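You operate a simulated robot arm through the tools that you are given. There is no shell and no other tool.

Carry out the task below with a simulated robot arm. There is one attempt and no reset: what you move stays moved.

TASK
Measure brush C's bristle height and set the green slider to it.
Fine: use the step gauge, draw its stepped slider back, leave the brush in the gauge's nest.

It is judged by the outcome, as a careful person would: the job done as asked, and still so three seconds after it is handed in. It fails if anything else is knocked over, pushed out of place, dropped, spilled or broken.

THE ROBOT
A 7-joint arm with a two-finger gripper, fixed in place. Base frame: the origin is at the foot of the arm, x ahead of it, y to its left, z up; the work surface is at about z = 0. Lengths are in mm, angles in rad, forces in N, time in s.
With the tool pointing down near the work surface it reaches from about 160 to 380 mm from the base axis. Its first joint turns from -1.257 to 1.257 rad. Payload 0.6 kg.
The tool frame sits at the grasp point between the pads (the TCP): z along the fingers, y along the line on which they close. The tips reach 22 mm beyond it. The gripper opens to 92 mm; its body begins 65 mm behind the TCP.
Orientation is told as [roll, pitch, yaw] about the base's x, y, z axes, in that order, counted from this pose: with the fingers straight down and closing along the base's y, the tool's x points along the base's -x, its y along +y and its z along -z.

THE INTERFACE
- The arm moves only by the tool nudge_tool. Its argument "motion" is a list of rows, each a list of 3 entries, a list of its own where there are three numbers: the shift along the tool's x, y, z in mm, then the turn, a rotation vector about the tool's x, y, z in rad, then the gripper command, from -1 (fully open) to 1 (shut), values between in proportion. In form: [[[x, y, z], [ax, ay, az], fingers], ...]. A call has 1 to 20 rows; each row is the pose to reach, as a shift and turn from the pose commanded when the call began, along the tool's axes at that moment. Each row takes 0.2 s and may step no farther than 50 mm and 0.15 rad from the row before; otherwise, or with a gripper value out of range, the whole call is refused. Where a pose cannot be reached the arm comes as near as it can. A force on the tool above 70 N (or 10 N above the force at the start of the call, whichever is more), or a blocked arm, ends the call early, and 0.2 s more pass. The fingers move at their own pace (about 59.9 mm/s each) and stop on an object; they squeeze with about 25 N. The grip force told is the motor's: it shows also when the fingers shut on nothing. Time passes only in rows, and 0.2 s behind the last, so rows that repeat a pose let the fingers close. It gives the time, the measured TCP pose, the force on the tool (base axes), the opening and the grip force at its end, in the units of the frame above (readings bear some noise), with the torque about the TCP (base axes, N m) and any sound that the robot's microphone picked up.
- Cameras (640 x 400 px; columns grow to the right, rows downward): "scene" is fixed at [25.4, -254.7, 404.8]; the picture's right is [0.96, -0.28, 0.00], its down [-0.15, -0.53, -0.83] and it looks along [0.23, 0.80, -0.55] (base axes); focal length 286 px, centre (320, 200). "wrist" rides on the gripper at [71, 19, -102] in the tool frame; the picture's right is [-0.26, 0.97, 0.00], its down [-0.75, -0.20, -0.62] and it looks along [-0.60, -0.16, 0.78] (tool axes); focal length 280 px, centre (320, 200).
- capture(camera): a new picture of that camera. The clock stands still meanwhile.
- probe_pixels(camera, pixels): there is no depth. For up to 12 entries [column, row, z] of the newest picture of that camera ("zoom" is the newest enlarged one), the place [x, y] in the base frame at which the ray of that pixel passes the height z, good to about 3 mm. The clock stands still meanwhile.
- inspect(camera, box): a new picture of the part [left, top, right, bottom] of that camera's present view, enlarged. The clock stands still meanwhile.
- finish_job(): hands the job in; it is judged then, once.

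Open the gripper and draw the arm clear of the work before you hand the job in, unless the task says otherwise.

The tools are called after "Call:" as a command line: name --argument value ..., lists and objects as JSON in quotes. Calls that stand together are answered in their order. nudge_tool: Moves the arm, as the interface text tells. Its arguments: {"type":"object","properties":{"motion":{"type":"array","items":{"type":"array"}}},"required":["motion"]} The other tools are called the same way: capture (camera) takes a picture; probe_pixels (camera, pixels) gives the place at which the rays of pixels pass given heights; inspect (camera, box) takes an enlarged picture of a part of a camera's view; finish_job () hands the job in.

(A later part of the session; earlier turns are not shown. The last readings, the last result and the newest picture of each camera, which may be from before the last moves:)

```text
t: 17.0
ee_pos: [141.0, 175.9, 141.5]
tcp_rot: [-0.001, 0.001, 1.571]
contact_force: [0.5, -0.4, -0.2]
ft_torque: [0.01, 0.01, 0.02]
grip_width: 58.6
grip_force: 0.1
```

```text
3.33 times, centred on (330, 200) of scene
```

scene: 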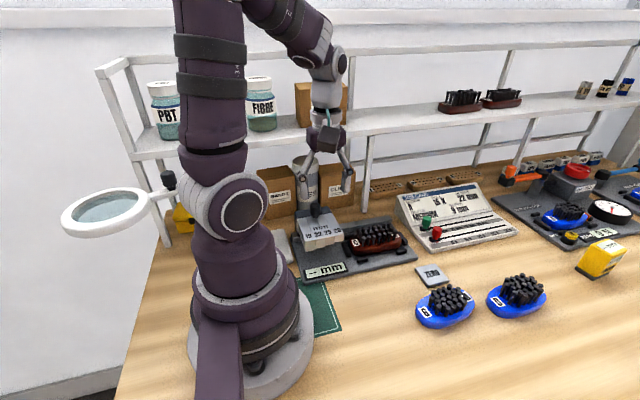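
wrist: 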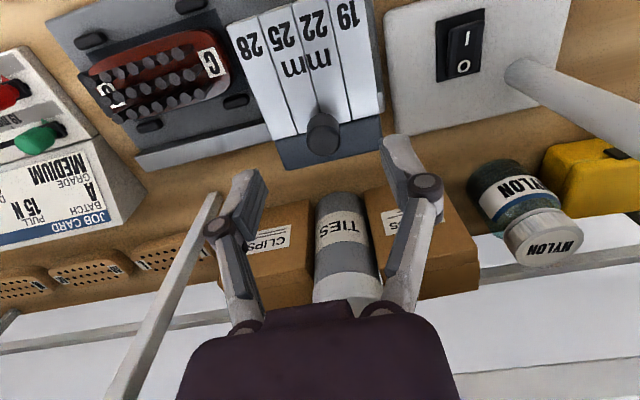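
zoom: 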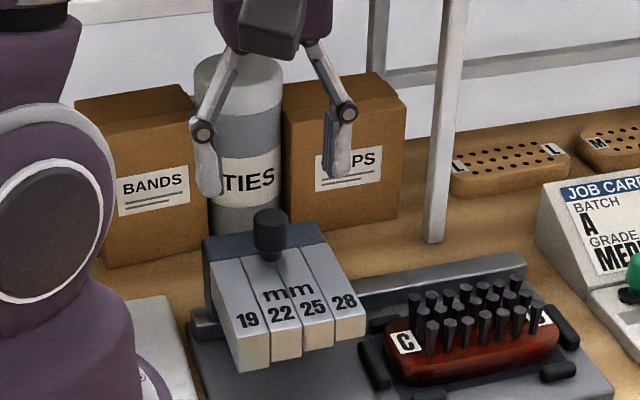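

The knob top is at wrist (325,133), nearly between the fingers. I'll probe it again for refinement.

Call:
inspect --camera "wrist" --box '[240, 60, 400, 180]'

Call:
probe_pixels --camera "wrist" --pixels '[[324, 133, 97], [306, 135, 90], [341, 133, 90], [324, 158, 92], [283, 168, 75], [382, 140, 75], [237, 50, 75], [330, 20, 75]]'

Call:
probe_pixels --camera "scene" --pixels '[[315, 205.4, 97], [315, 205.4, 92]]'

```text
3.33 times, centred on (320, 120) of wrist
```

zoom: 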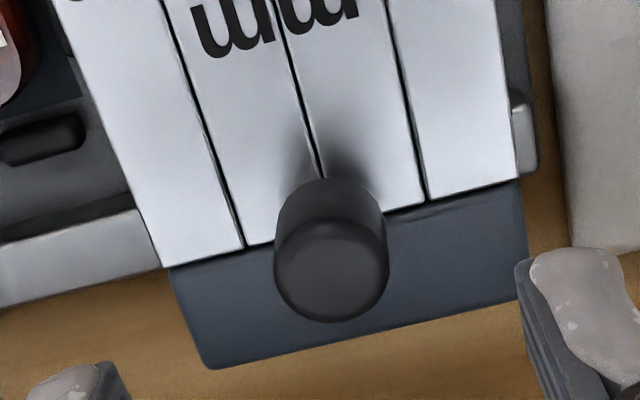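

```text
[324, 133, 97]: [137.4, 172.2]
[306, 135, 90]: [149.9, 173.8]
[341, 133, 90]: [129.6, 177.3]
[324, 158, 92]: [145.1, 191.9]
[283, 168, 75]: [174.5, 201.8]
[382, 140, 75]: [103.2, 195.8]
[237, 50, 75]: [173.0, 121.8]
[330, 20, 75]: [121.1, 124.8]
```

```text
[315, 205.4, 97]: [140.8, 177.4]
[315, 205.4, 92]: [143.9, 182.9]
```

The two cameras agree on the knob at (140,177.5) with its top at z≈97. I'll descend to TCP z≈104 (tips at about 82, above the slider top) with open fingers.

Call:
nudge_tool --motion '[[[-1, 1, 12], [0, 0, 0], -0.28], [[-1, 1, 24], [0, 0, 0], -0.28], [[-1, 1, 36], [0, 0, 0], -0.28], [[-1, 1, 36], [0, 0, 0], -0.28], [[-1, 1, 36], [0, 0, 0], -0.28]]'

Call:
capture --camera "wrist"

Call:
inspect --camera "scene" --box '[260, 140, 400, 260]'

```text
t: 18.2
ee_pos: [139.2, 176.2, 106.7]
tcp_rot: [-0.002, 0.0, 1.571]
contact_force: [-0.2, 0.4, -1.0]
ft_torque: [0.0, 0.01, -0.02]
grip_width: 58.8
grip_force: 0.0
```

```text
taken
```

wrist: 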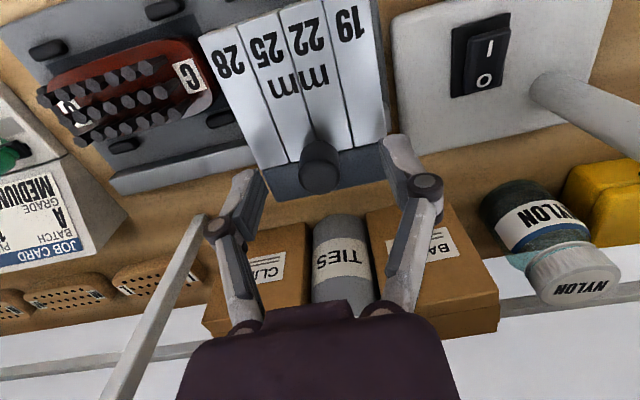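

```text
3.33 times, centred on (330, 200) of scene
```

zoom: 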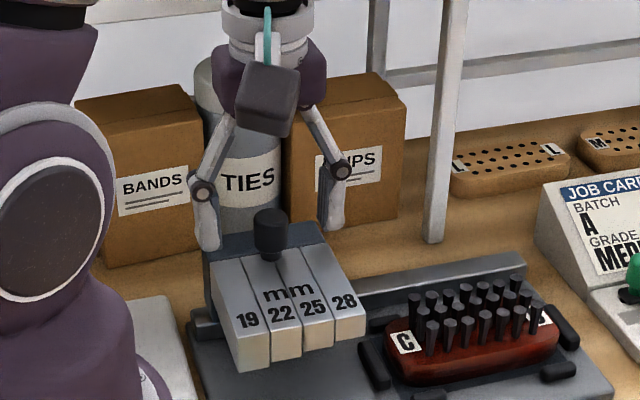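

The knob is centred between the fingers, with its top at wrist (320,170) near the TCP point. I'll lower 2 mm more and close on it.

Call:
nudge_tool --motion '[[[0, 0, 2], [0, 0, 0], -0.28], [[0, 0, 2], [0, 0, 0], 0], [[0, 0, 2], [0, 0, 0], 0.3], [[0, 0, 2], [0, 0, 0], 0.6], [[0, 0, 2], [0, 0, 0], 1], [[0, 0, 2], [0, 0, 0], 1], [[0, 0, 2], [0, 0, 0], 1]]'

Call:
capture --camera "wrist"

Call:
inspect --camera "scene" --box '[260, 140, 400, 260]'

```text
t: 19.8
ee_pos: [139.6, 176.4, 104.5]
tcp_rot: [0.0, 0.0, 1.572]
contact_force: [-0.9, -0.8, -0.5]
ft_torque: [0.04, -0.02, -0.03]
grip_width: 19.4
grip_force: 28.2
```

```text
taken
```

wrist: 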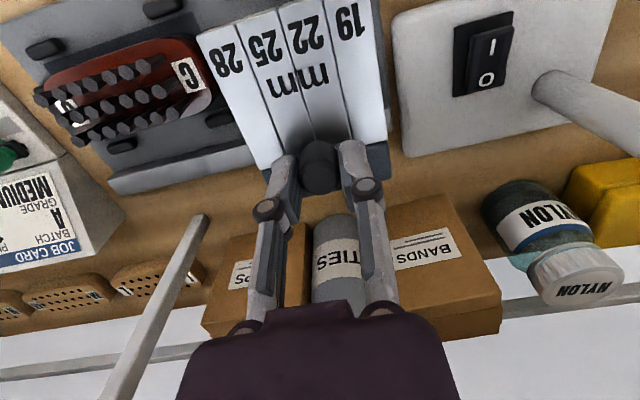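

```text
3.33 times, centred on (330, 200) of scene
```

zoom: 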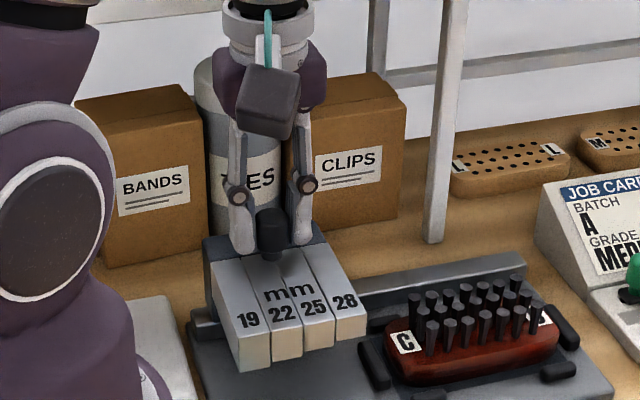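

Knob gripped at 19.4 mm with no side load. I'll slide it gently +x (tool -y) by 30 mm and watch force and display.

Call:
nudge_tool --motion '[[[0, -5, 0], [0, 0, 0], 1], [[0, -10, 0], [0, 0, 0], 1], [[0, -15, 0], [0, 0, 0], 1], [[0, -20, 0], [0, 0, 0], 1], [[0, -25, 0], [0, 0, 0], 1], [[0, -30, 0], [0, 0, 0], 1], [[0, -30, 0], [0, 0, 0], 1]]'

Call:
inspect --camera "scene" --box '[280, 170, 420, 290]'

```text
t: 21.4
ee_pos: [169.4, 177.2, 102.4]
tcp_rot: [-0.002, 0.0, 1.572]
contact_force: [0.3, -6.3, 13.6]
ft_torque: [-0.07, 0.01, 0.05]
grip_width: 19.5
grip_force: 28.5
```

```text
3.33 times, centred on (350, 230) of scene
```

zoom: 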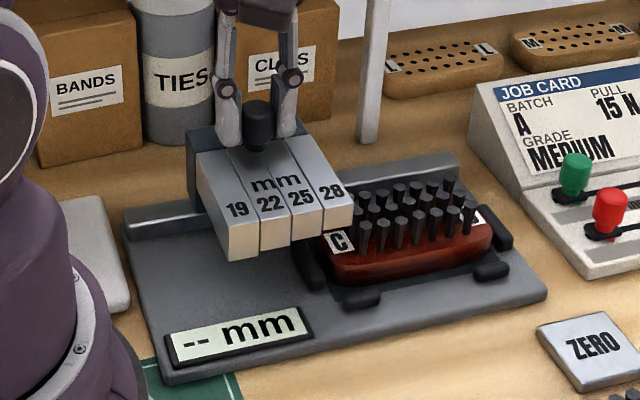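

It slid smoothly and the display still reads "-- mm". Next 20 mm, more slowly, as the 28 step passes over the bristles.

Call:
nudge_tool --motion '[[[0, -3, -0.5], [0, 0, 0], 1], [[0, -6, -0.5], [0, 0, 0], 1], [[0, -9, -0.5], [0, 0, 0], 1], [[0, -12, -0.5], [0, 0, 0], 1], [[0, -15, -0.5], [0, 0, 0], 1], [[0, -18, -0.5], [0, 0, 0], 1], [[0, -20, -0.5], [0, 0, 0], 1]]'

Call:
inspect --camera "scene" --box '[280, 170, 420, 290]'

```text
t: 23.0
ee_pos: [189.0, 177.3, 104.2]
tcp_rot: [-0.002, -0.002, 1.571]
contact_force: [-1.2, -0.1, -2.1]
ft_torque: [-0.08, 0.06, 0.06]
grip_width: 19.4
grip_force: 27.8
```

```text
3.33 times, centred on (350, 230) of scene
```

zoom: 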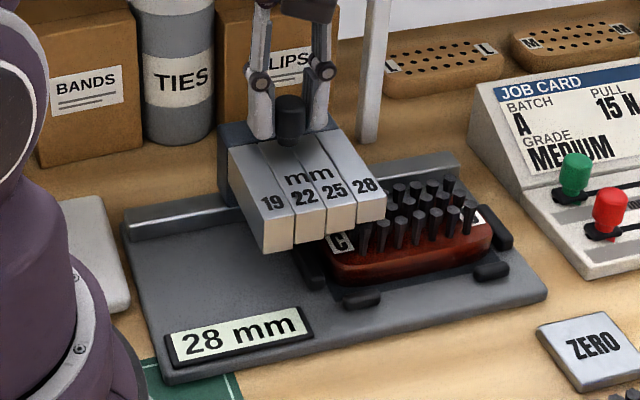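

The display now reads "28 mm", but force is still about zero, so the slider isn't stopped yet. I'll keep advancing gently until it meets the bristles.

Call:
nudge_tool --motion '[[[0, -3, 0], [0, 0, 0], 1], [[0, -6, 0], [0, 0, 0], 1], [[0, -9, 0], [0, 0, 0], 1], [[0, -12, 0], [0, 0, 0], 1], [[0, -12, 0], [0, 0, 0], 1]]'

Call:
inspect --camera "scene" --box '[280, 170, 420, 290]'

```text
t: 24.2
ee_pos: [202.5, 177.3, 102.1]
tcp_rot: [0.0, -0.001, 1.572]
contact_force: [-0.5, 1.0, 13.2]
ft_torque: [-0.09, 0.02, 0.04]
grip_width: 19.7
grip_force: 27.9
```

```text
3.33 times, centred on (350, 230) of scene
```

zoom: 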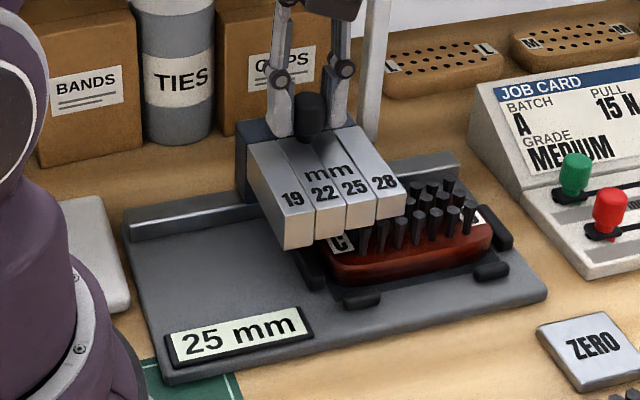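

Display changed to "25 mm" with x-force still about zero, so I'll continue in small steps.

Call:
nudge_tool --motion '[[[0, -2, -0.5], [0, 0, 0], 1], [[0, -4, -0.5], [0, 0, 0], 1], [[0, -6, -0.5], [0, 0, 0], 1], [[0, -8, -0.5], [0, 0, 0], 1], [[0, -8, -0.5], [0, 0, 0], 1]]'

Call:
inspect --camera "scene" --box '[280, 170, 420, 290]'

```text
t: 25.4
ee_pos: [210.8, 176.9, 102.9]
tcp_rot: [0.0, -0.001, 1.574]
contact_force: [-1.3, 7.4, -25.4]
ft_torque: [0.18, 0.03, 0.0]
grip_width: 19.9
grip_force: 27.8
```

```text
3.33 times, centred on (350, 230) of scene
```

zoom: 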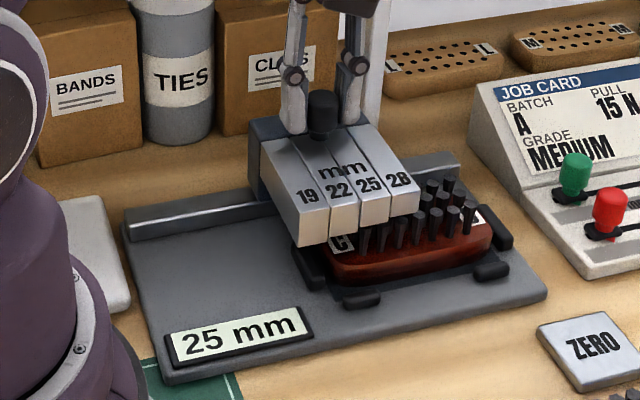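

Still 25 mm at x=210.8 and no x resistance (-1.3 N). I'll ease the z load and keep advancing in 2 mm steps.

Call:
nudge_tool --motion '[[[0, -1, 0.5], [0, 0, 0], 1], [[0, -2, 0.5], [0, 0, 0], 1], [[0, -4, 0.5], [0, 0, 0], 1], [[0, -6, 0.5], [0, 0, 0], 1], [[0, -6, 0.5], [0, 0, 0], 1]]'

Call:
inspect --camera "scene" --box '[280, 170, 420, 290]'

```text
t: 26.6
ee_pos: [216.7, 177.8, 104.4]
tcp_rot: [-0.003, -0.001, 1.57]
contact_force: [-0.9, -3.4, 9.1]
ft_torque: [-0.38, 0.05, 0.05]
grip_width: 19.2
grip_force: 27.9
```

```text
3.33 times, centred on (350, 230) of scene
```

zoom: 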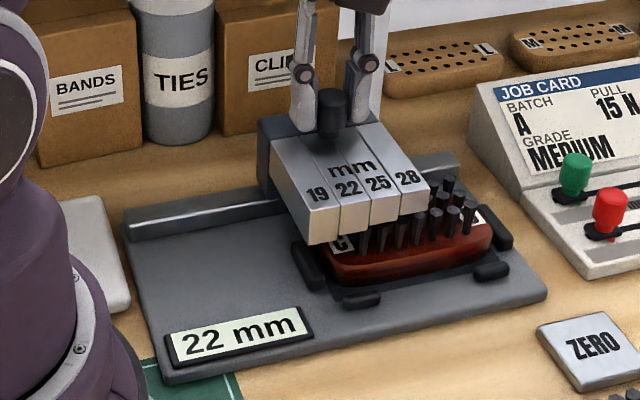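

Now "22 mm" with little x resistance (-0.9 N). I'll continue in small steps to find where it actually stops.

Call:
nudge_tool --motion '[[[0, -1.5, 0], [0, 0, 0], 1], [[0, -3, 0], [0, 0, 0], 1], [[0, -4.5, 0], [0, 0, 0], 1], [[0, -6, 0], [0, 0, 0], 1], [[0, -6, 0], [0, 0, 0], 1]]'

Call:
inspect --camera "scene" --box '[280, 170, 420, 290]'

```text
t: 27.8
ee_pos: [221.5, 176.1, 103.6]
tcp_rot: [-0.001, -0.002, 1.573]
contact_force: [-0.6, -4.0, 25.7]
ft_torque: [-0.23, 0.02, 0.03]
grip_width: 19.5
grip_force: 29.0
```

```text
3.33 times, centred on (350, 230) of scene
```

zoom: 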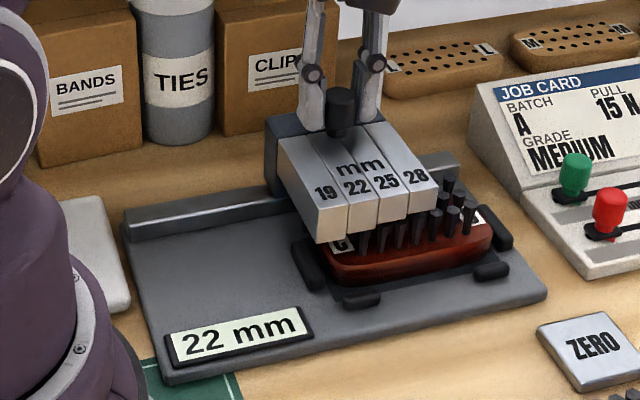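

No stop yet, with x tracking at 221.5. I'll take 6 mm more in fine steps with slight z relief.

Call:
nudge_tool --motion '[[[0, -1.5, -0.5], [0, 0, 0], 1], [[0, -3, -0.5], [0, 0, 0], 1], [[0, -4.5, -0.5], [0, 0, 0], 1], [[0, -6, -0.5], [0, 0, 0], 1], [[0, -6, -0.5], [0, 0, 0], 1]]'

Call:
inspect --camera "scene" --box '[280, 170, 420, 290]'

```text
t: 29.0
ee_pos: [228.8, 176.4, 105.1]
tcp_rot: [0.004, 0.0, 1.572]
contact_force: [-2.0, 10.3, -25.2]
ft_torque: [0.24, 0.04, -0.01]
grip_width: 19.6
grip_force: 28.1
```

```text
3.33 times, centred on (350, 230) of scene
```

zoom: 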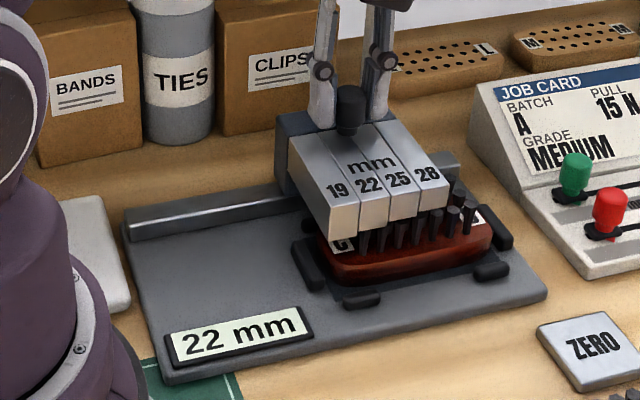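

Still 22 mm at x=228.8. The 19 step's leading edge should reach the first bristles near x≈232, so I'll advance in 1 mm steps watching x-force.

Call:
nudge_tool --motion '[[[0, 0, 0.4], [0, 0, 0], 1], [[0, -1, 0.4], [0, 0, 0], 1], [[0, -2, 0.4], [0, 0, 0], 1], [[0, -3, 0.4], [0, 0, 0], 1], [[0, -3, 0.4], [0, 0, 0], 1]]'

Call:
inspect --camera "scene" --box '[280, 170, 420, 290]'

```text
t: 30.2
ee_pos: [228.9, 177.4, 104.9]
tcp_rot: [0.007, 0.003, 1.574]
contact_force: [-47.1, -7.3, 25.8]
ft_torque: [-0.04, 1.12, 0.0]
grip_width: 19.5
grip_force: 28.1
```

```text
3.33 times, centred on (350, 230) of scene
```

zoom: 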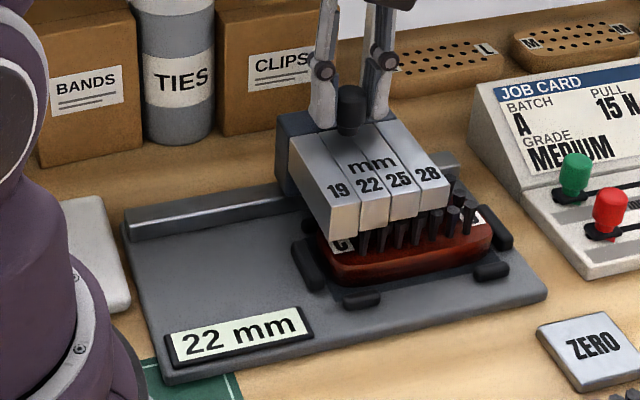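

The slider is now firmly stopped (-47 N in x at 228.9) by the bristles, and the display holds at "22 mm". I'll back off and draw the slider to its starting position at knob x≈140.

Call:
nudge_tool --motion '[[[0, 3, 0], [0, 0, 0], 1], [[0, 8, 0], [0, 0, 0], 1], [[0, 14, 0], [0, 0, 0], 1], [[0, 20, 0], [0, 0, 0], 1], [[0, 26, 0], [0, 0, 0], 1], [[0, 32, 0], [0, 0, 0], 1], [[0, 32, 0], [0, 0, 0], 1]]'

Call:
inspect --camera "scene" --box '[280, 170, 420, 290]'

```text
t: 31.8
ee_pos: [198.6, 176.2, 103.7]
tcp_rot: [-0.001, 0.001, 1.569]
contact_force: [1.4, -4.2, 21.8]
ft_torque: [-0.12, -0.04, -0.01]
grip_width: 19.6
grip_force: 28.0
```

```text
3.33 times, centred on (350, 230) of scene
```

zoom: 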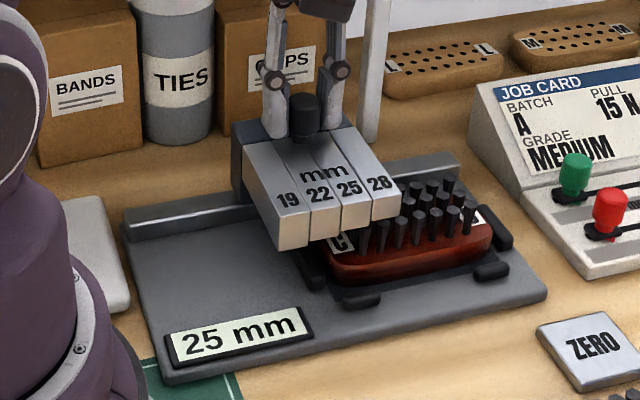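

The slider draws back cleanly and the brush stayed put. I'll pull it the rest of the way to its start position.

Call:
nudge_tool --motion '[[[0, 7, -0.4], [0, 0, 0], 1], [[0, 14, -0.4], [0, 0, 0], 1], [[0, 21, -0.4], [0, 0, 0], 1], [[0, 28, -0.4], [0, 0, 0], 1], [[0, 35, 0], [0, 0, 0], 1], [[0, 42, 0], [0, 0, 0], 1], [[0, 49, 0], [0, 0, 0], 1], [[0, 54, 0], [0, 0, 0], 1], [[0, 57, 0], [0, 0, 0], 1], [[0, 59, 0], [0, 0, 0], 1], [[0, 59, 0], [0, 0, 0], 1]]'

Call:
inspect --camera "scene" --box '[280, 170, 420, 290]'

Call:
inspect --camera "wrist" --box '[20, 0, 400, 220]'

```text
t: 34.2
ee_pos: [139.7, 177.2, 104.5]
tcp_rot: [0.001, 0.0, 1.572]
contact_force: [-0.8, 9.8, -24.8]
ft_torque: [0.3, 0.02, -0.01]
grip_width: 19.3
grip_force: 28.1
```

```text
3.33 times, centred on (350, 230) of scene
```

zoom: 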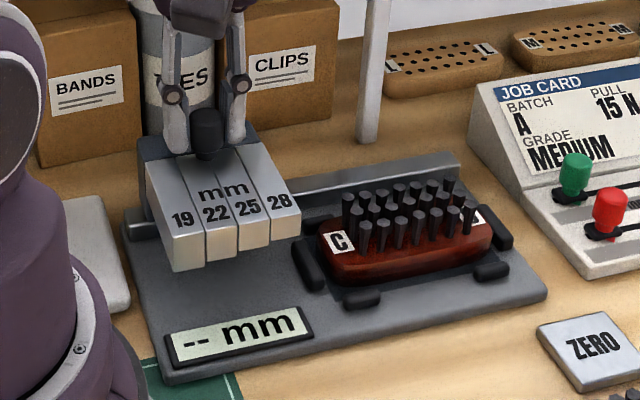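

```text
1.68 times, centred on (210, 110) of wrist
```

zoom: 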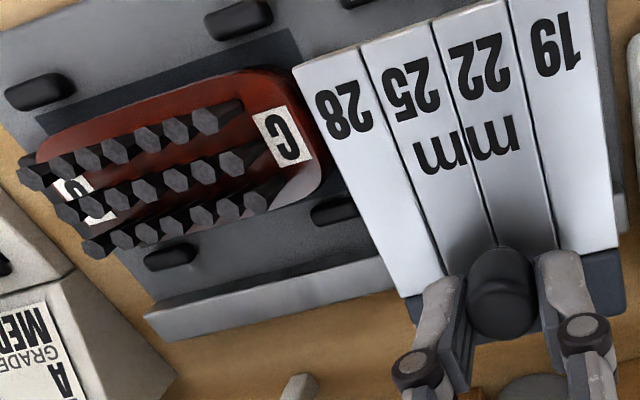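

Slider is back at its start (knob x≈140), the display shows "-- mm" again, and the brush is in the nest. I'll relieve the z load, open and lift off the knob.

Call:
nudge_tool --motion '[[[0, 0, 0.5], [0, 0, 0], 1], [[0, 0, 0.5], [0, 0, 0], 0.4], [[0, 0, 0.5], [0, 0, 0], -0.15], [[0, 0, 0.5], [0, 0, 0], -0.15], [[0, 0, -10], [0, 0, 0], -0.15], [[0, 0, -30], [0, 0, 0], -0.15], [[0, 0, -60], [0, 0, 0], -0.15], [[0, 0, -100], [0, 0, 0], -0.15], [[0, 0, -100], [0, 0, 0], -0.15]]'

Call:
capture --camera "scene"

Call:
capture --camera "wrist"

```text
t: 36.2
ee_pos: [139.9, 180.5, 204.0]
tcp_rot: [0.0, 0.0, 1.57]
contact_force: [1.0, -0.1, 0.3]
ft_torque: [-0.02, 0.0, 0.03]
grip_width: 52.9
grip_force: 0.0
```

```text
taken
```

scene: 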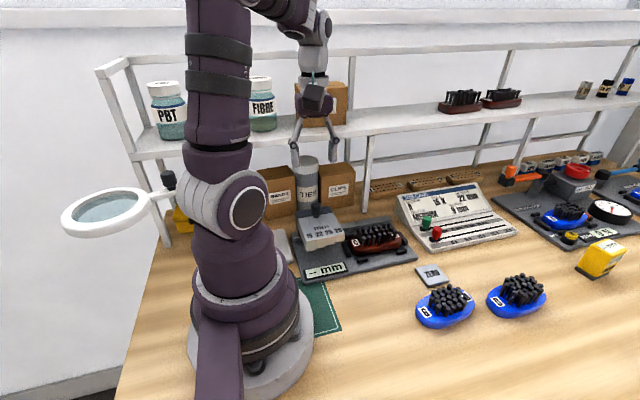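

```text
taken
```

wrist: 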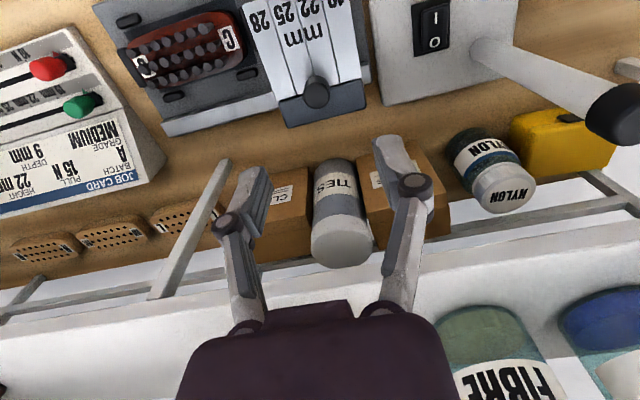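

Slider and brush are fine. Now the green slider: I'll zoom in on the panel and probe its slot and scale labels.

Call:
inspect --camera "scene" --box '[400, 190, 520, 260]'

Call:
probe_pixels --camera "zoom" --pixels '[[108, 283, 20], [108, 283, 30], [600, 190, 20], [600, 190, 30], [320, 284, 20], [410, 264, 20], [490, 248, 20], [240, 300, 20], [320, 284, 30], [140, 205, 45], [140, 240, 40], [90, 270, 25]]'

Call:
inspect --camera "wrist" --box '[0, 20, 170, 220]'

```text
5.33 times, centred on (460, 225) of scene
```

zoom: 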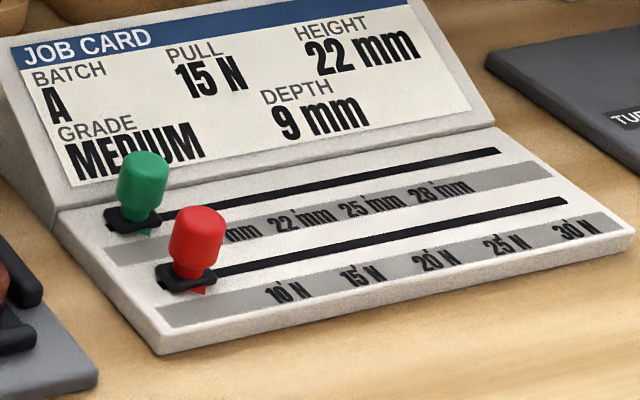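

```text
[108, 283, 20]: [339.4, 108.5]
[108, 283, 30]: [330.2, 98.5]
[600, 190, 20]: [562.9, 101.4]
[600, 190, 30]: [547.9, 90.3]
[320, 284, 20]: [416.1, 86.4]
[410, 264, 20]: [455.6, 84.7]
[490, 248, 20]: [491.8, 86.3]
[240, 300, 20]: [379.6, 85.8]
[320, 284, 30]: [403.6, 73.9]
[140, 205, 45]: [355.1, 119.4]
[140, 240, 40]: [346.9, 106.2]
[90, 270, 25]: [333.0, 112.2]
```

```text
2.00 times, centred on (85, 120) of wrist
```

zoom: 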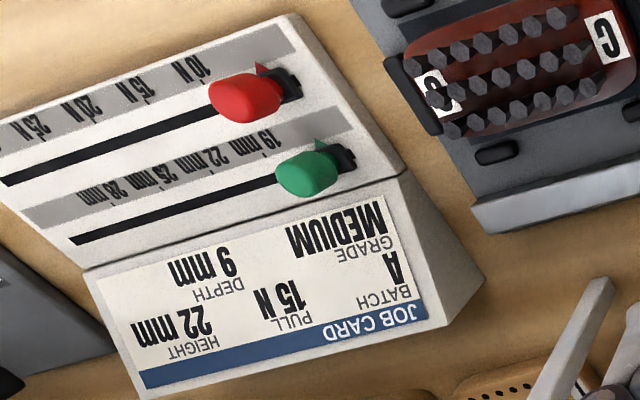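

I'll zoom tighter on the green scale and re-probe with the right pixels.

Call:
inspect --camera "scene" --box '[412, 205, 502, 245]'

Call:
inspect --camera "wrist" --box '[0, 60, 110, 160]'

```text
7.11 times, centred on (457, 225) of scene
```

zoom: 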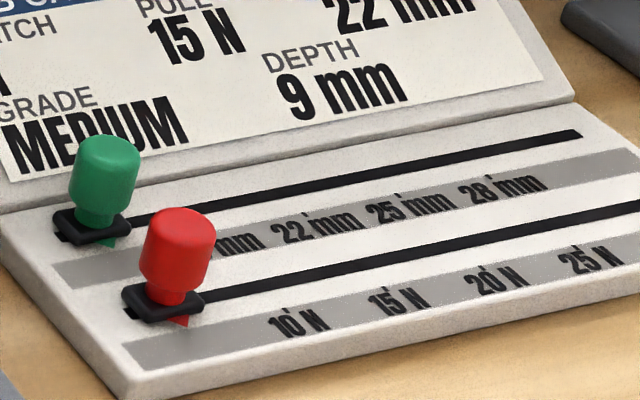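

```text
4.00 times, centred on (55, 110) of wrist
```

zoom: 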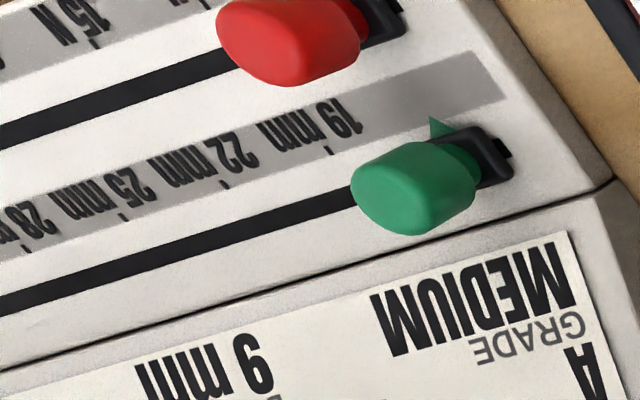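

I'll probe the scale ticks and the pointer from the wrist zoom: 22-tick at (224,183), 19 at (330,152), 25 at (125,215), pointer at (435,120).

Call:
probe_pixels --camera "zoom" --pixels '[[224, 183, 10], [224, 183, 20], [224, 183, 30], [330, 152, 10], [330, 152, 20], [330, 152, 30], [435, 120, 10], [435, 120, 20], [435, 120, 30], [125, 215, 20], [25, 247, 20], [470, 200, 55]]'

Call:
inspect --camera "scene" --box '[412, 205, 502, 245]'

Call:
probe_pixels --camera "zoom" --pixels '[[311, 213, 10], [311, 213, 20], [311, 213, 30], [398, 195, 20], [488, 180, 20], [108, 246, 10], [108, 246, 20], [108, 246, 30], [60, 230, 20], [578, 133, 20], [100, 145, 40], [100, 145, 60]]'

```text
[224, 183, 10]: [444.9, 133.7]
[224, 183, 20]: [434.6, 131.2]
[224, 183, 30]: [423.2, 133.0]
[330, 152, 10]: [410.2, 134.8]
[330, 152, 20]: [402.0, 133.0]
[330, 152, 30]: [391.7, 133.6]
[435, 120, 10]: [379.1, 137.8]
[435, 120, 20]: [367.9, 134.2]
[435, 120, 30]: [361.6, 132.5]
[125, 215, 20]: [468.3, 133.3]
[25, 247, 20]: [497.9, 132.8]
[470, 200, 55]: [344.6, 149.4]
```

```text
7.11 times, centred on (457, 225) of scene
```

zoom: 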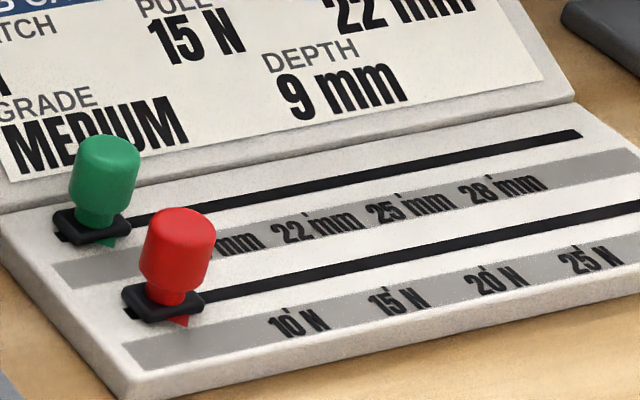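

```text
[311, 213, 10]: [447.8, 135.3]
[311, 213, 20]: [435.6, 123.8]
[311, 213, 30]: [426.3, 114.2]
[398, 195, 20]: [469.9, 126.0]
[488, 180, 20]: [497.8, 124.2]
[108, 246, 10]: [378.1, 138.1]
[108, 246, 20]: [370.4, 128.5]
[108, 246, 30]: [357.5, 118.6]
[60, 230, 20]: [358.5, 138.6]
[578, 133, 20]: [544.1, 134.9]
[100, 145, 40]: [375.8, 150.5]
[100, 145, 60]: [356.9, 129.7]
```

The panel surface is at z≈12. The pointer is at x≈376 and the 22 mm tick at x≈442.5, so the slider needs about +66 mm. The green knob is at about (376,147) with its top near z≈41. That's beyond vertical-tool reach, so I'll close the fingers, tilt the tool outward 0.5 rad and move to hover left of the knob.

Call:
nudge_tool --motion '[[[3.9, -22.5, 6.5], [0.0625, 0, 0], 0.2], [[7.8, -45, 13], [0.125, 0, 0], 0.6], [[11.6, -67.5, 19.5], [0.1875, 0, 0], 1], [[15.5, -90, 26], [0.25, 0, 0], 1], [[19.4, -112.5, 32.5], [0.3125, 0, 0], 1], [[23.3, -135, 39], [0.375, 0, 0], 1], [[27.1, -157.5, 45.5], [0.4375, 0, 0], 1], [[31, -180, 52], [0.5, 0, 0], 1], [[31, -180, 52], [0.5, 0, 0], 1], [[31, -180, 52], [0.5, 0, 0], 1]]'

Call:
capture --camera "scene"

Call:
capture --camera "wrist"

```text
t: 38.4
ee_pos: [318.7, 147.8, 150.1]
tcp_rot: [-0.5, 0.0, 1.571]
contact_force: [-1.1, 0.3, 0.1]
ft_torque: [-0.01, 0.01, -0.02]
grip_width: 0.0
grip_force: 25.1
```

```text
taken
```

scene: 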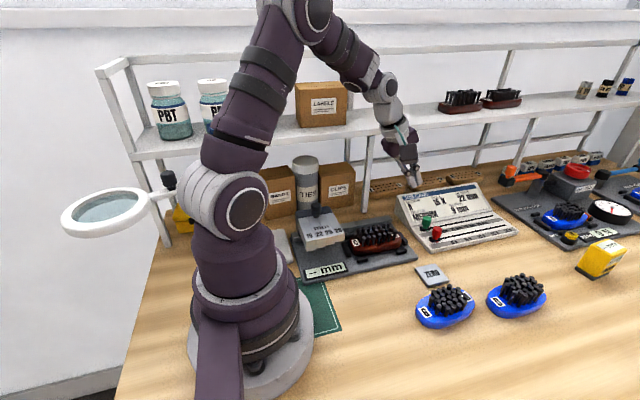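

```text
taken
```

wrist: 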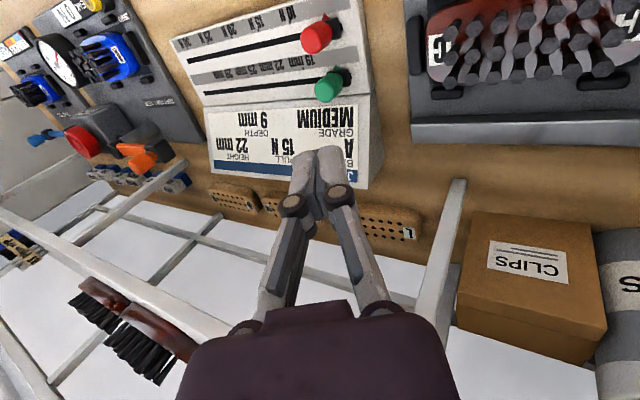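

The tilt worked and the panel is clearly visible at wrist (270,80). I'll zoom to get accurate tick, pointer and knob positions.

Call:
inspect --camera "wrist" --box '[170, 0, 390, 130]'

Call:
inspect --camera "wrist" --box '[250, 20, 370, 120]'

```text
2.91 times, centred on (280, 65) of wrist
```

zoom: 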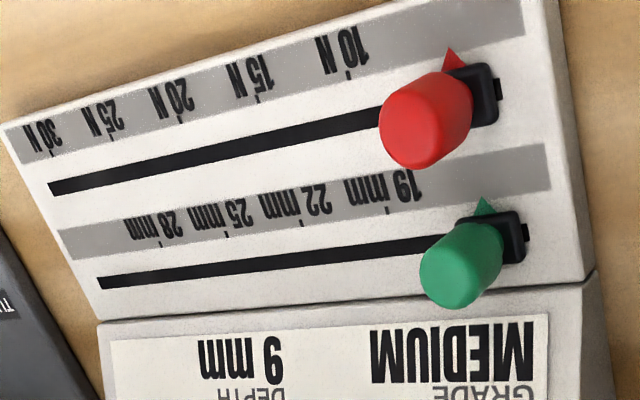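

```text
4.00 times, centred on (310, 70) of wrist
```

zoom: 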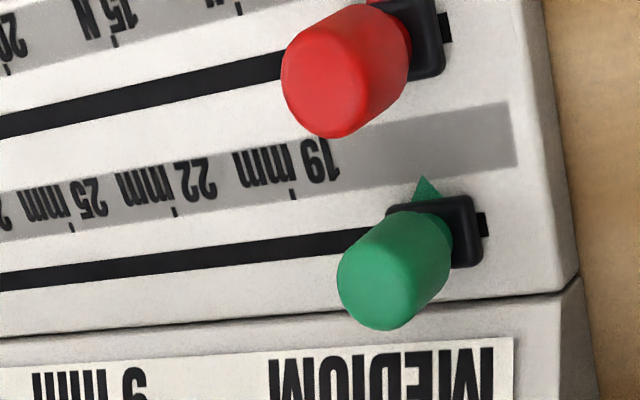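

Probing ticks, pointer tip and knob in this 4x zoom.

Call:
probe_pixels --camera "zoom" --pixels '[[294, 195, 12], [177, 213, 12], [71, 232, 12], [425, 178, 14], [435, 235, 16], [478, 230, 16], [378, 290, 40], [378, 290, 44], [378, 290, 36], [430, 230, 14], [345, 245, 12], [560, 287, 12]]'

Call:
inspect --camera "scene" --box '[412, 205, 502, 245]'

Call:
probe_pixels --camera "zoom" --pixels '[[311, 213, 12], [398, 195, 12], [488, 180, 12], [108, 246, 14], [95, 228, 16], [105, 150, 38], [105, 150, 42], [105, 150, 46], [75, 178, 35], [132, 178, 35], [350, 175, 12], [58, 238, 14]]'

```text
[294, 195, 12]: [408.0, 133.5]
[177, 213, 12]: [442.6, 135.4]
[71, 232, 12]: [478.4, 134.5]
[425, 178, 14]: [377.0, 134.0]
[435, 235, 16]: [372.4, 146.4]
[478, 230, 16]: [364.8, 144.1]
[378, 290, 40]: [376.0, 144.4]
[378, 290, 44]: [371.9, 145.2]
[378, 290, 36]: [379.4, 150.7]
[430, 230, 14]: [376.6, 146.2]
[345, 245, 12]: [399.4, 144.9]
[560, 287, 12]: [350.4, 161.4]
```

```text
7.11 times, centred on (457, 225) of scene
```

zoom: 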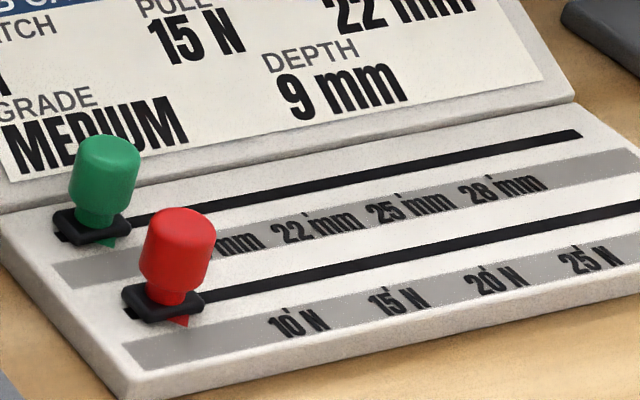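

```text
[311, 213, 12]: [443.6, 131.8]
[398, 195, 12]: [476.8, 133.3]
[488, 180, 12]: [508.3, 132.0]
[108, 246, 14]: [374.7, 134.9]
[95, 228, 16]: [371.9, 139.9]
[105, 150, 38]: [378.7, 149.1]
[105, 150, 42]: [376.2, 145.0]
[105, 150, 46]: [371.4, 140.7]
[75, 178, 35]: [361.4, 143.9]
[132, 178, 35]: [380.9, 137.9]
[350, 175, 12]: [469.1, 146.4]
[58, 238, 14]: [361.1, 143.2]
```

Both views agree: pointer x≈376, 19-tick 408, 22-tick 443, 25-tick 477, slot y≈146. I'll descend to just left of the green knob with closed fingertips, pausing above first.

Call:
nudge_tool --motion '[[[0.2, 9, 24.7], [0, 0, 0], 1], [[0.4, 18, 49.4], [0, 0, 0], 1], [[0.5, 25, 69], [0, 0, 0], 1], [[0.5, 25, 69], [0, 0, 0], 1]]'

Call:
capture --camera "wrist"

Call:
inspect --camera "scene" --box '[380, 150, 520, 260]'

```text
t: 39.4
ee_pos: [330.5, 146.3, 78.1]
tcp_rot: [-0.501, 0.0, 1.57]
contact_force: [0.6, 0.0, 0.7]
ft_torque: [-0.02, 0.0, -0.03]
grip_width: 0.0
grip_force: 24.6
```

```text
taken
```

wrist: 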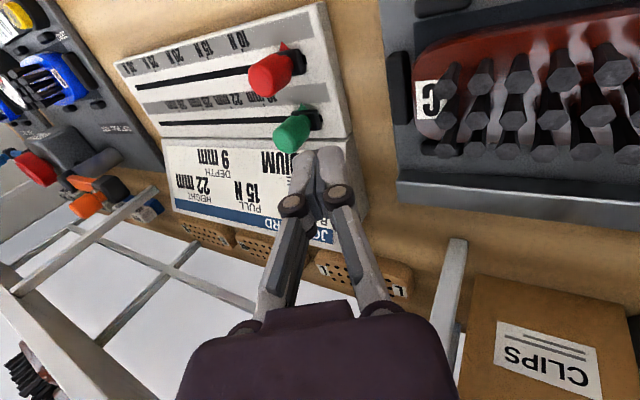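

```text
3.64 times, centred on (450, 205) of scene
```

zoom: 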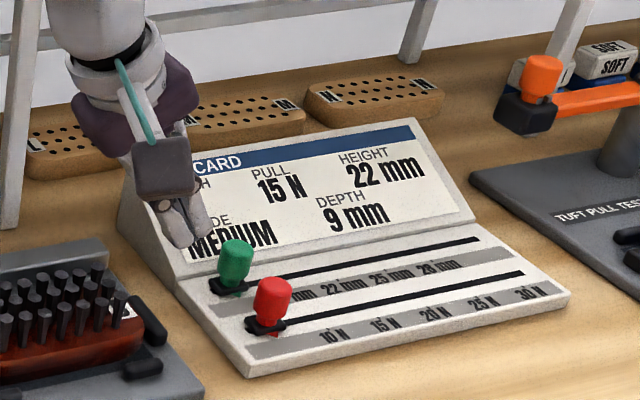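

Fingertips are above and left of the green knob, at scene zoom (185,235), clear of the card. I'll lower the rest of the way to tip height beside the knob.

Call:
nudge_tool --motion '[[[0, 4, 11], [0, 0, 0], 1], [[0.1, 8, 21], [0, 0, 0], 1], [[0.2, 11, 29.5], [0, 0, 0], 1], [[0.2, 11, 29.5], [0, 0, 0], 1], [[0.2, 11, 29.5], [0, 0, 0], 1]]'

Call:
capture --camera "wrist"

Call:
inspect --camera "scene" --box '[380, 160, 500, 260]'

```text
t: 40.6
ee_pos: [334.3, 146.0, 46.0]
tcp_rot: [-0.501, -0.001, 1.57]
contact_force: [0.2, -1.0, -0.2]
ft_torque: [0.03, 0.0, 0.0]
grip_width: 0.0
grip_force: 24.6
```

```text
taken
```

wrist: 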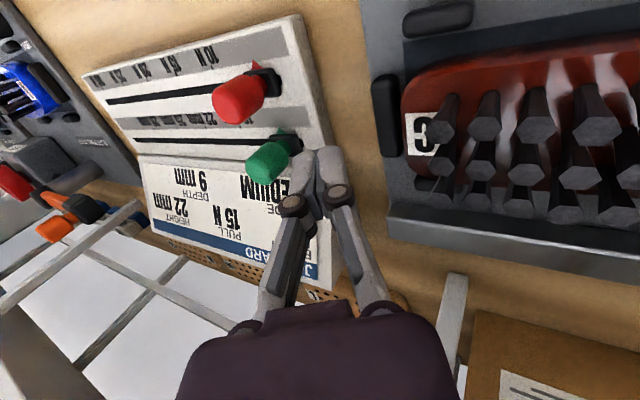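

```text
4.00 times, centred on (440, 210) of scene
```

zoom: 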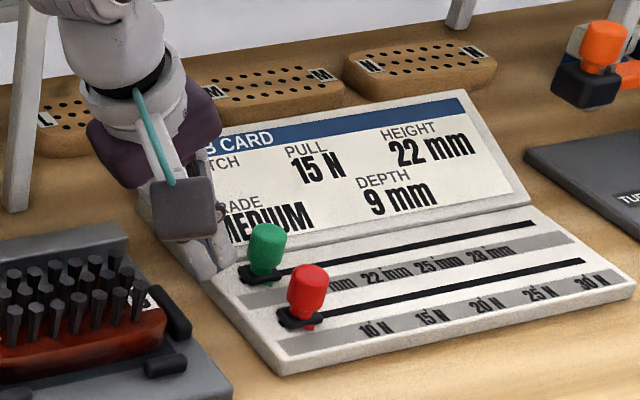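

Tips are just left of the knob. I'll push along +x in 4 mm rows, 20 mm first, and check contact and movement.

Call:
nudge_tool --motion '[[[0, -3.5, 1.9], [0, 0, 0], 1], [[0, -7, 3.8], [0, 0, 0], 1], [[0, -10.5, 5.7], [0, 0, 0], 1], [[0, -14, 7.7], [0, 0, 0], 1], [[0, -17.6, 9.6], [0, 0, 0], 1], [[0, -17.6, 9.6], [0, 0, 0], 1]]'

Call:
inspect --camera "scene" --box '[390, 180, 510, 250]'

Call:
inspect --camera "wrist" --box '[60, 0, 380, 220]'

```text
t: 42.0
ee_pos: [355.6, 146.2, 48.5]
tcp_rot: [-0.502, 0.0, 1.57]
contact_force: [-0.1, -0.1, 0.0]
ft_torque: [0.01, -0.02, 0.03]
grip_width: 0.0
grip_force: 24.9
```

```text
5.33 times, centred on (450, 215) of scene
```

zoom: 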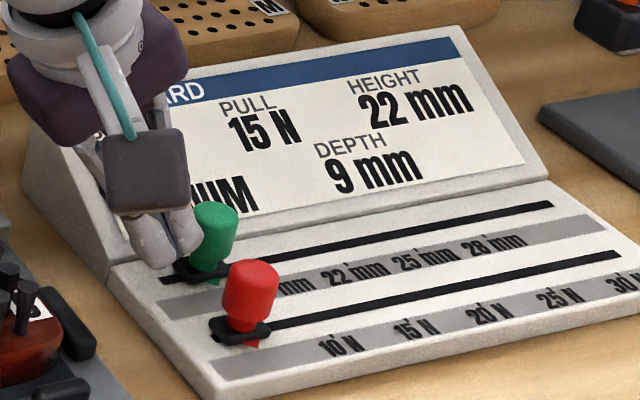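

```text
1.82 times, centred on (220, 110) of wrist
```

zoom: 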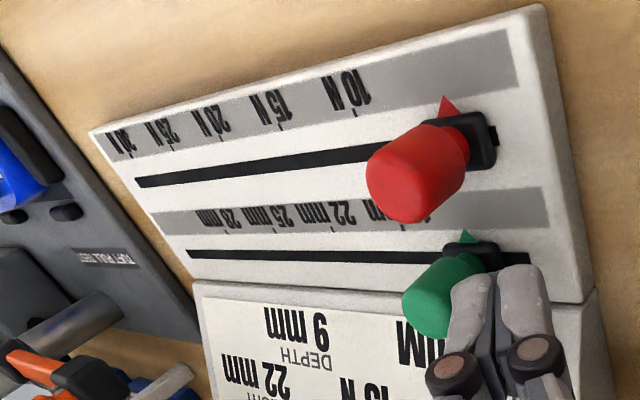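

The slider is moving with negligible force. I'll probe the pointer now to calibrate the TCP-to-pointer offset.

Call:
probe_pixels --camera "zoom" --pixels '[[466, 236, 13], [348, 229, 12], [287, 230, 12], [227, 232, 12]]'

Call:
inspect --camera "scene" --box '[412, 205, 502, 245]'

Call:
probe_pixels --camera "zoom" --pixels '[[311, 213, 12], [398, 195, 12]]'

```text
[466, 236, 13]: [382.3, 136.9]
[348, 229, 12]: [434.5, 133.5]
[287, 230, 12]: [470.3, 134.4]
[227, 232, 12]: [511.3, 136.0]
```

```text
7.11 times, centred on (457, 225) of scene
```

zoom: 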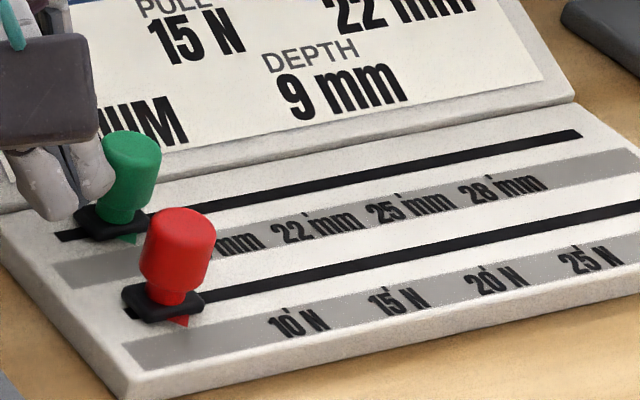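

```text
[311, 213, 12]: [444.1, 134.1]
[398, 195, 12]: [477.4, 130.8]
```

The pointer is now near x≈385, about 29.5 mm ahead of the TCP. I'll push 45 mm more, which should bring it to about 430, just short of the 22 mark, then fine-tune.

Call:
nudge_tool --motion '[[[0, -3.2, 2.6], [0, 0, 0], 1], [[0, -6.5, 5.2], [0, 0, 0], 1], [[0, -10.1, 7.2], [0, 0, 0], 1], [[0, -13.7, 9.1], [0, 0, 0], 1], [[0, -17.3, 11.1], [0, 0, 0], 1], [[0, -20.9, 13.1], [0, 0, 0], 1], [[0, -24.5, 15.0], [0, 0, 0], 1], [[0, -28.1, 17.0], [0, 0, 0], 1], [[0, -31.7, 18.9], [0, 0, 0], 1], [[0, -35.3, 20.9], [0, 0, 0], 1], [[0, -38.8, 22.9], [0, 0, 0], 1], [[0, -38.8, 22.9], [0, 0, 0], 1]]'

Call:
inspect --camera "scene" --box '[412, 195, 522, 245]'

Call:
inspect --camera "wrist" --box '[60, 0, 380, 220]'

```text
t: 44.6
ee_pos: [401.6, 144.7, 44.9]
tcp_rot: [-0.502, -0.001, 1.57]
contact_force: [0.1, 0.2, -0.2]
ft_torque: [0.0, 0.0, -0.01]
grip_width: 0.0
grip_force: 24.9
```

```text
5.82 times, centred on (467, 220) of scene
```

zoom: 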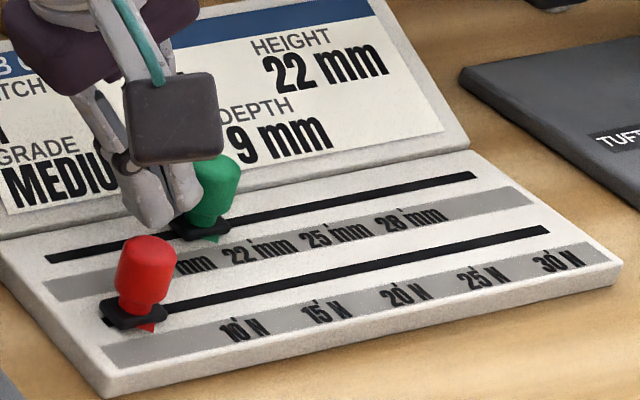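

```text
1.82 times, centred on (220, 110) of wrist
```

zoom: 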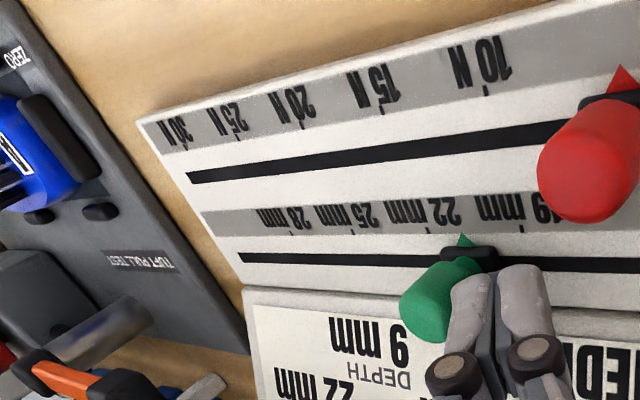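

The pointer is between 19 and 22, closer to 22. I'll zoom tighter in both views to measure the remaining distance.

Call:
inspect --camera "wrist" --box '[220, 85, 360, 165]'

Call:
probe_pixels --camera "zoom" --pixels '[[320, 200, 12]]'

Call:
inspect --camera "scene" --box '[430, 205, 490, 240]'

Call:
probe_pixels --camera "zoom" --pixels '[[320, 200, 12]]'

```text
4.57 times, centred on (290, 125) of wrist
```

zoom: 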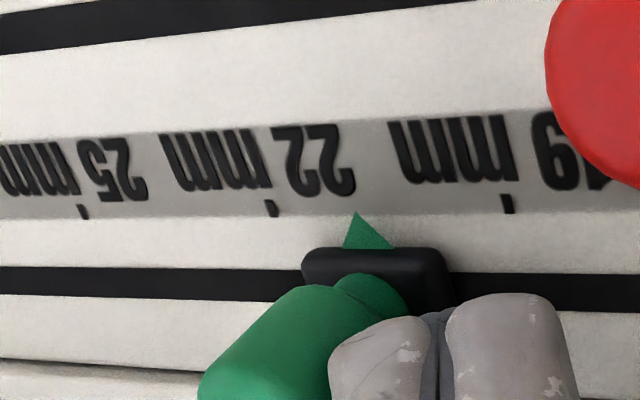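

```text
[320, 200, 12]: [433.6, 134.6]
```

```text
10.67 times, centred on (460, 222) of scene
```

zoom: 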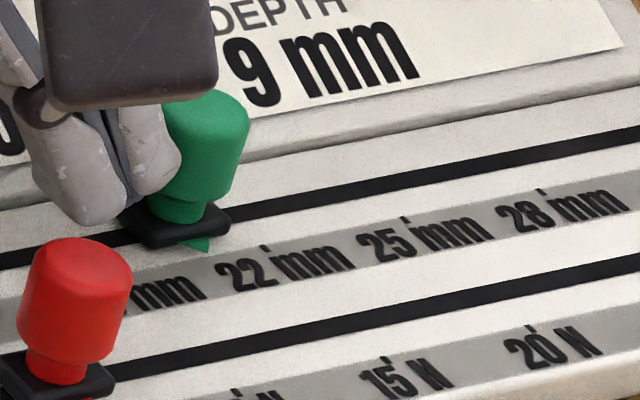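

```text
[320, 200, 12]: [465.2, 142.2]
```

Both views put the pointer about 12–14 mm short of the 22 tick. I'll push 10 mm more, then look again.

Call:
nudge_tool --motion '[[[0, -2.2, 1.2], [0, 0, 0], 1], [[0, -4.4, 2.4], [0, 0, 0], 1], [[0, -6.6, 3.6], [0, 0, 0], 1], [[0, -8.8, 4.8], [0, 0, 0], 1], [[0, -8.8, 4.8], [0, 0, 0], 1], [[0, -8.8, 4.8], [0, 0, 0], 1]]'

Call:
inspect --camera "wrist" --box '[220, 85, 360, 165]'

Call:
inspect --camera "scene" --box '[430, 205, 490, 240]'

```text
t: 46.0
ee_pos: [410.7, 145.4, 46.8]
tcp_rot: [-0.502, -0.001, 1.57]
contact_force: [0.4, 0.5, -0.1]
ft_torque: [0.02, 0.0, -0.01]
grip_width: 0.0
grip_force: 24.8
```

```text
4.57 times, centred on (290, 125) of wrist
```

zoom: 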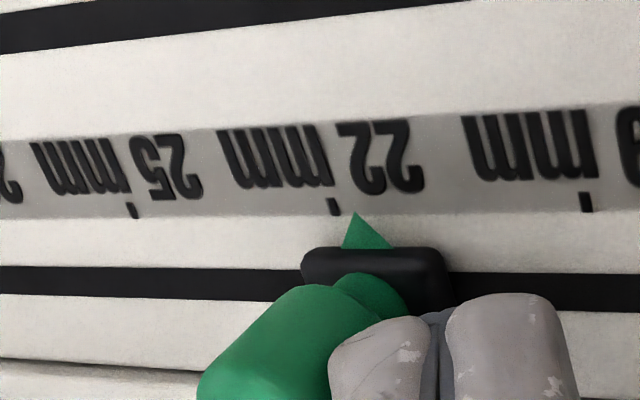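

```text
10.67 times, centred on (460, 222) of scene
```

zoom: 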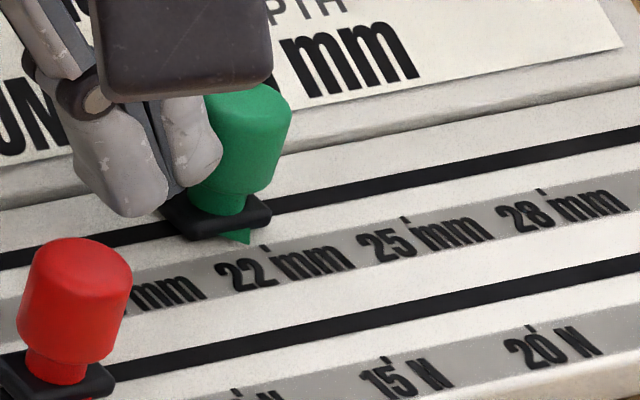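

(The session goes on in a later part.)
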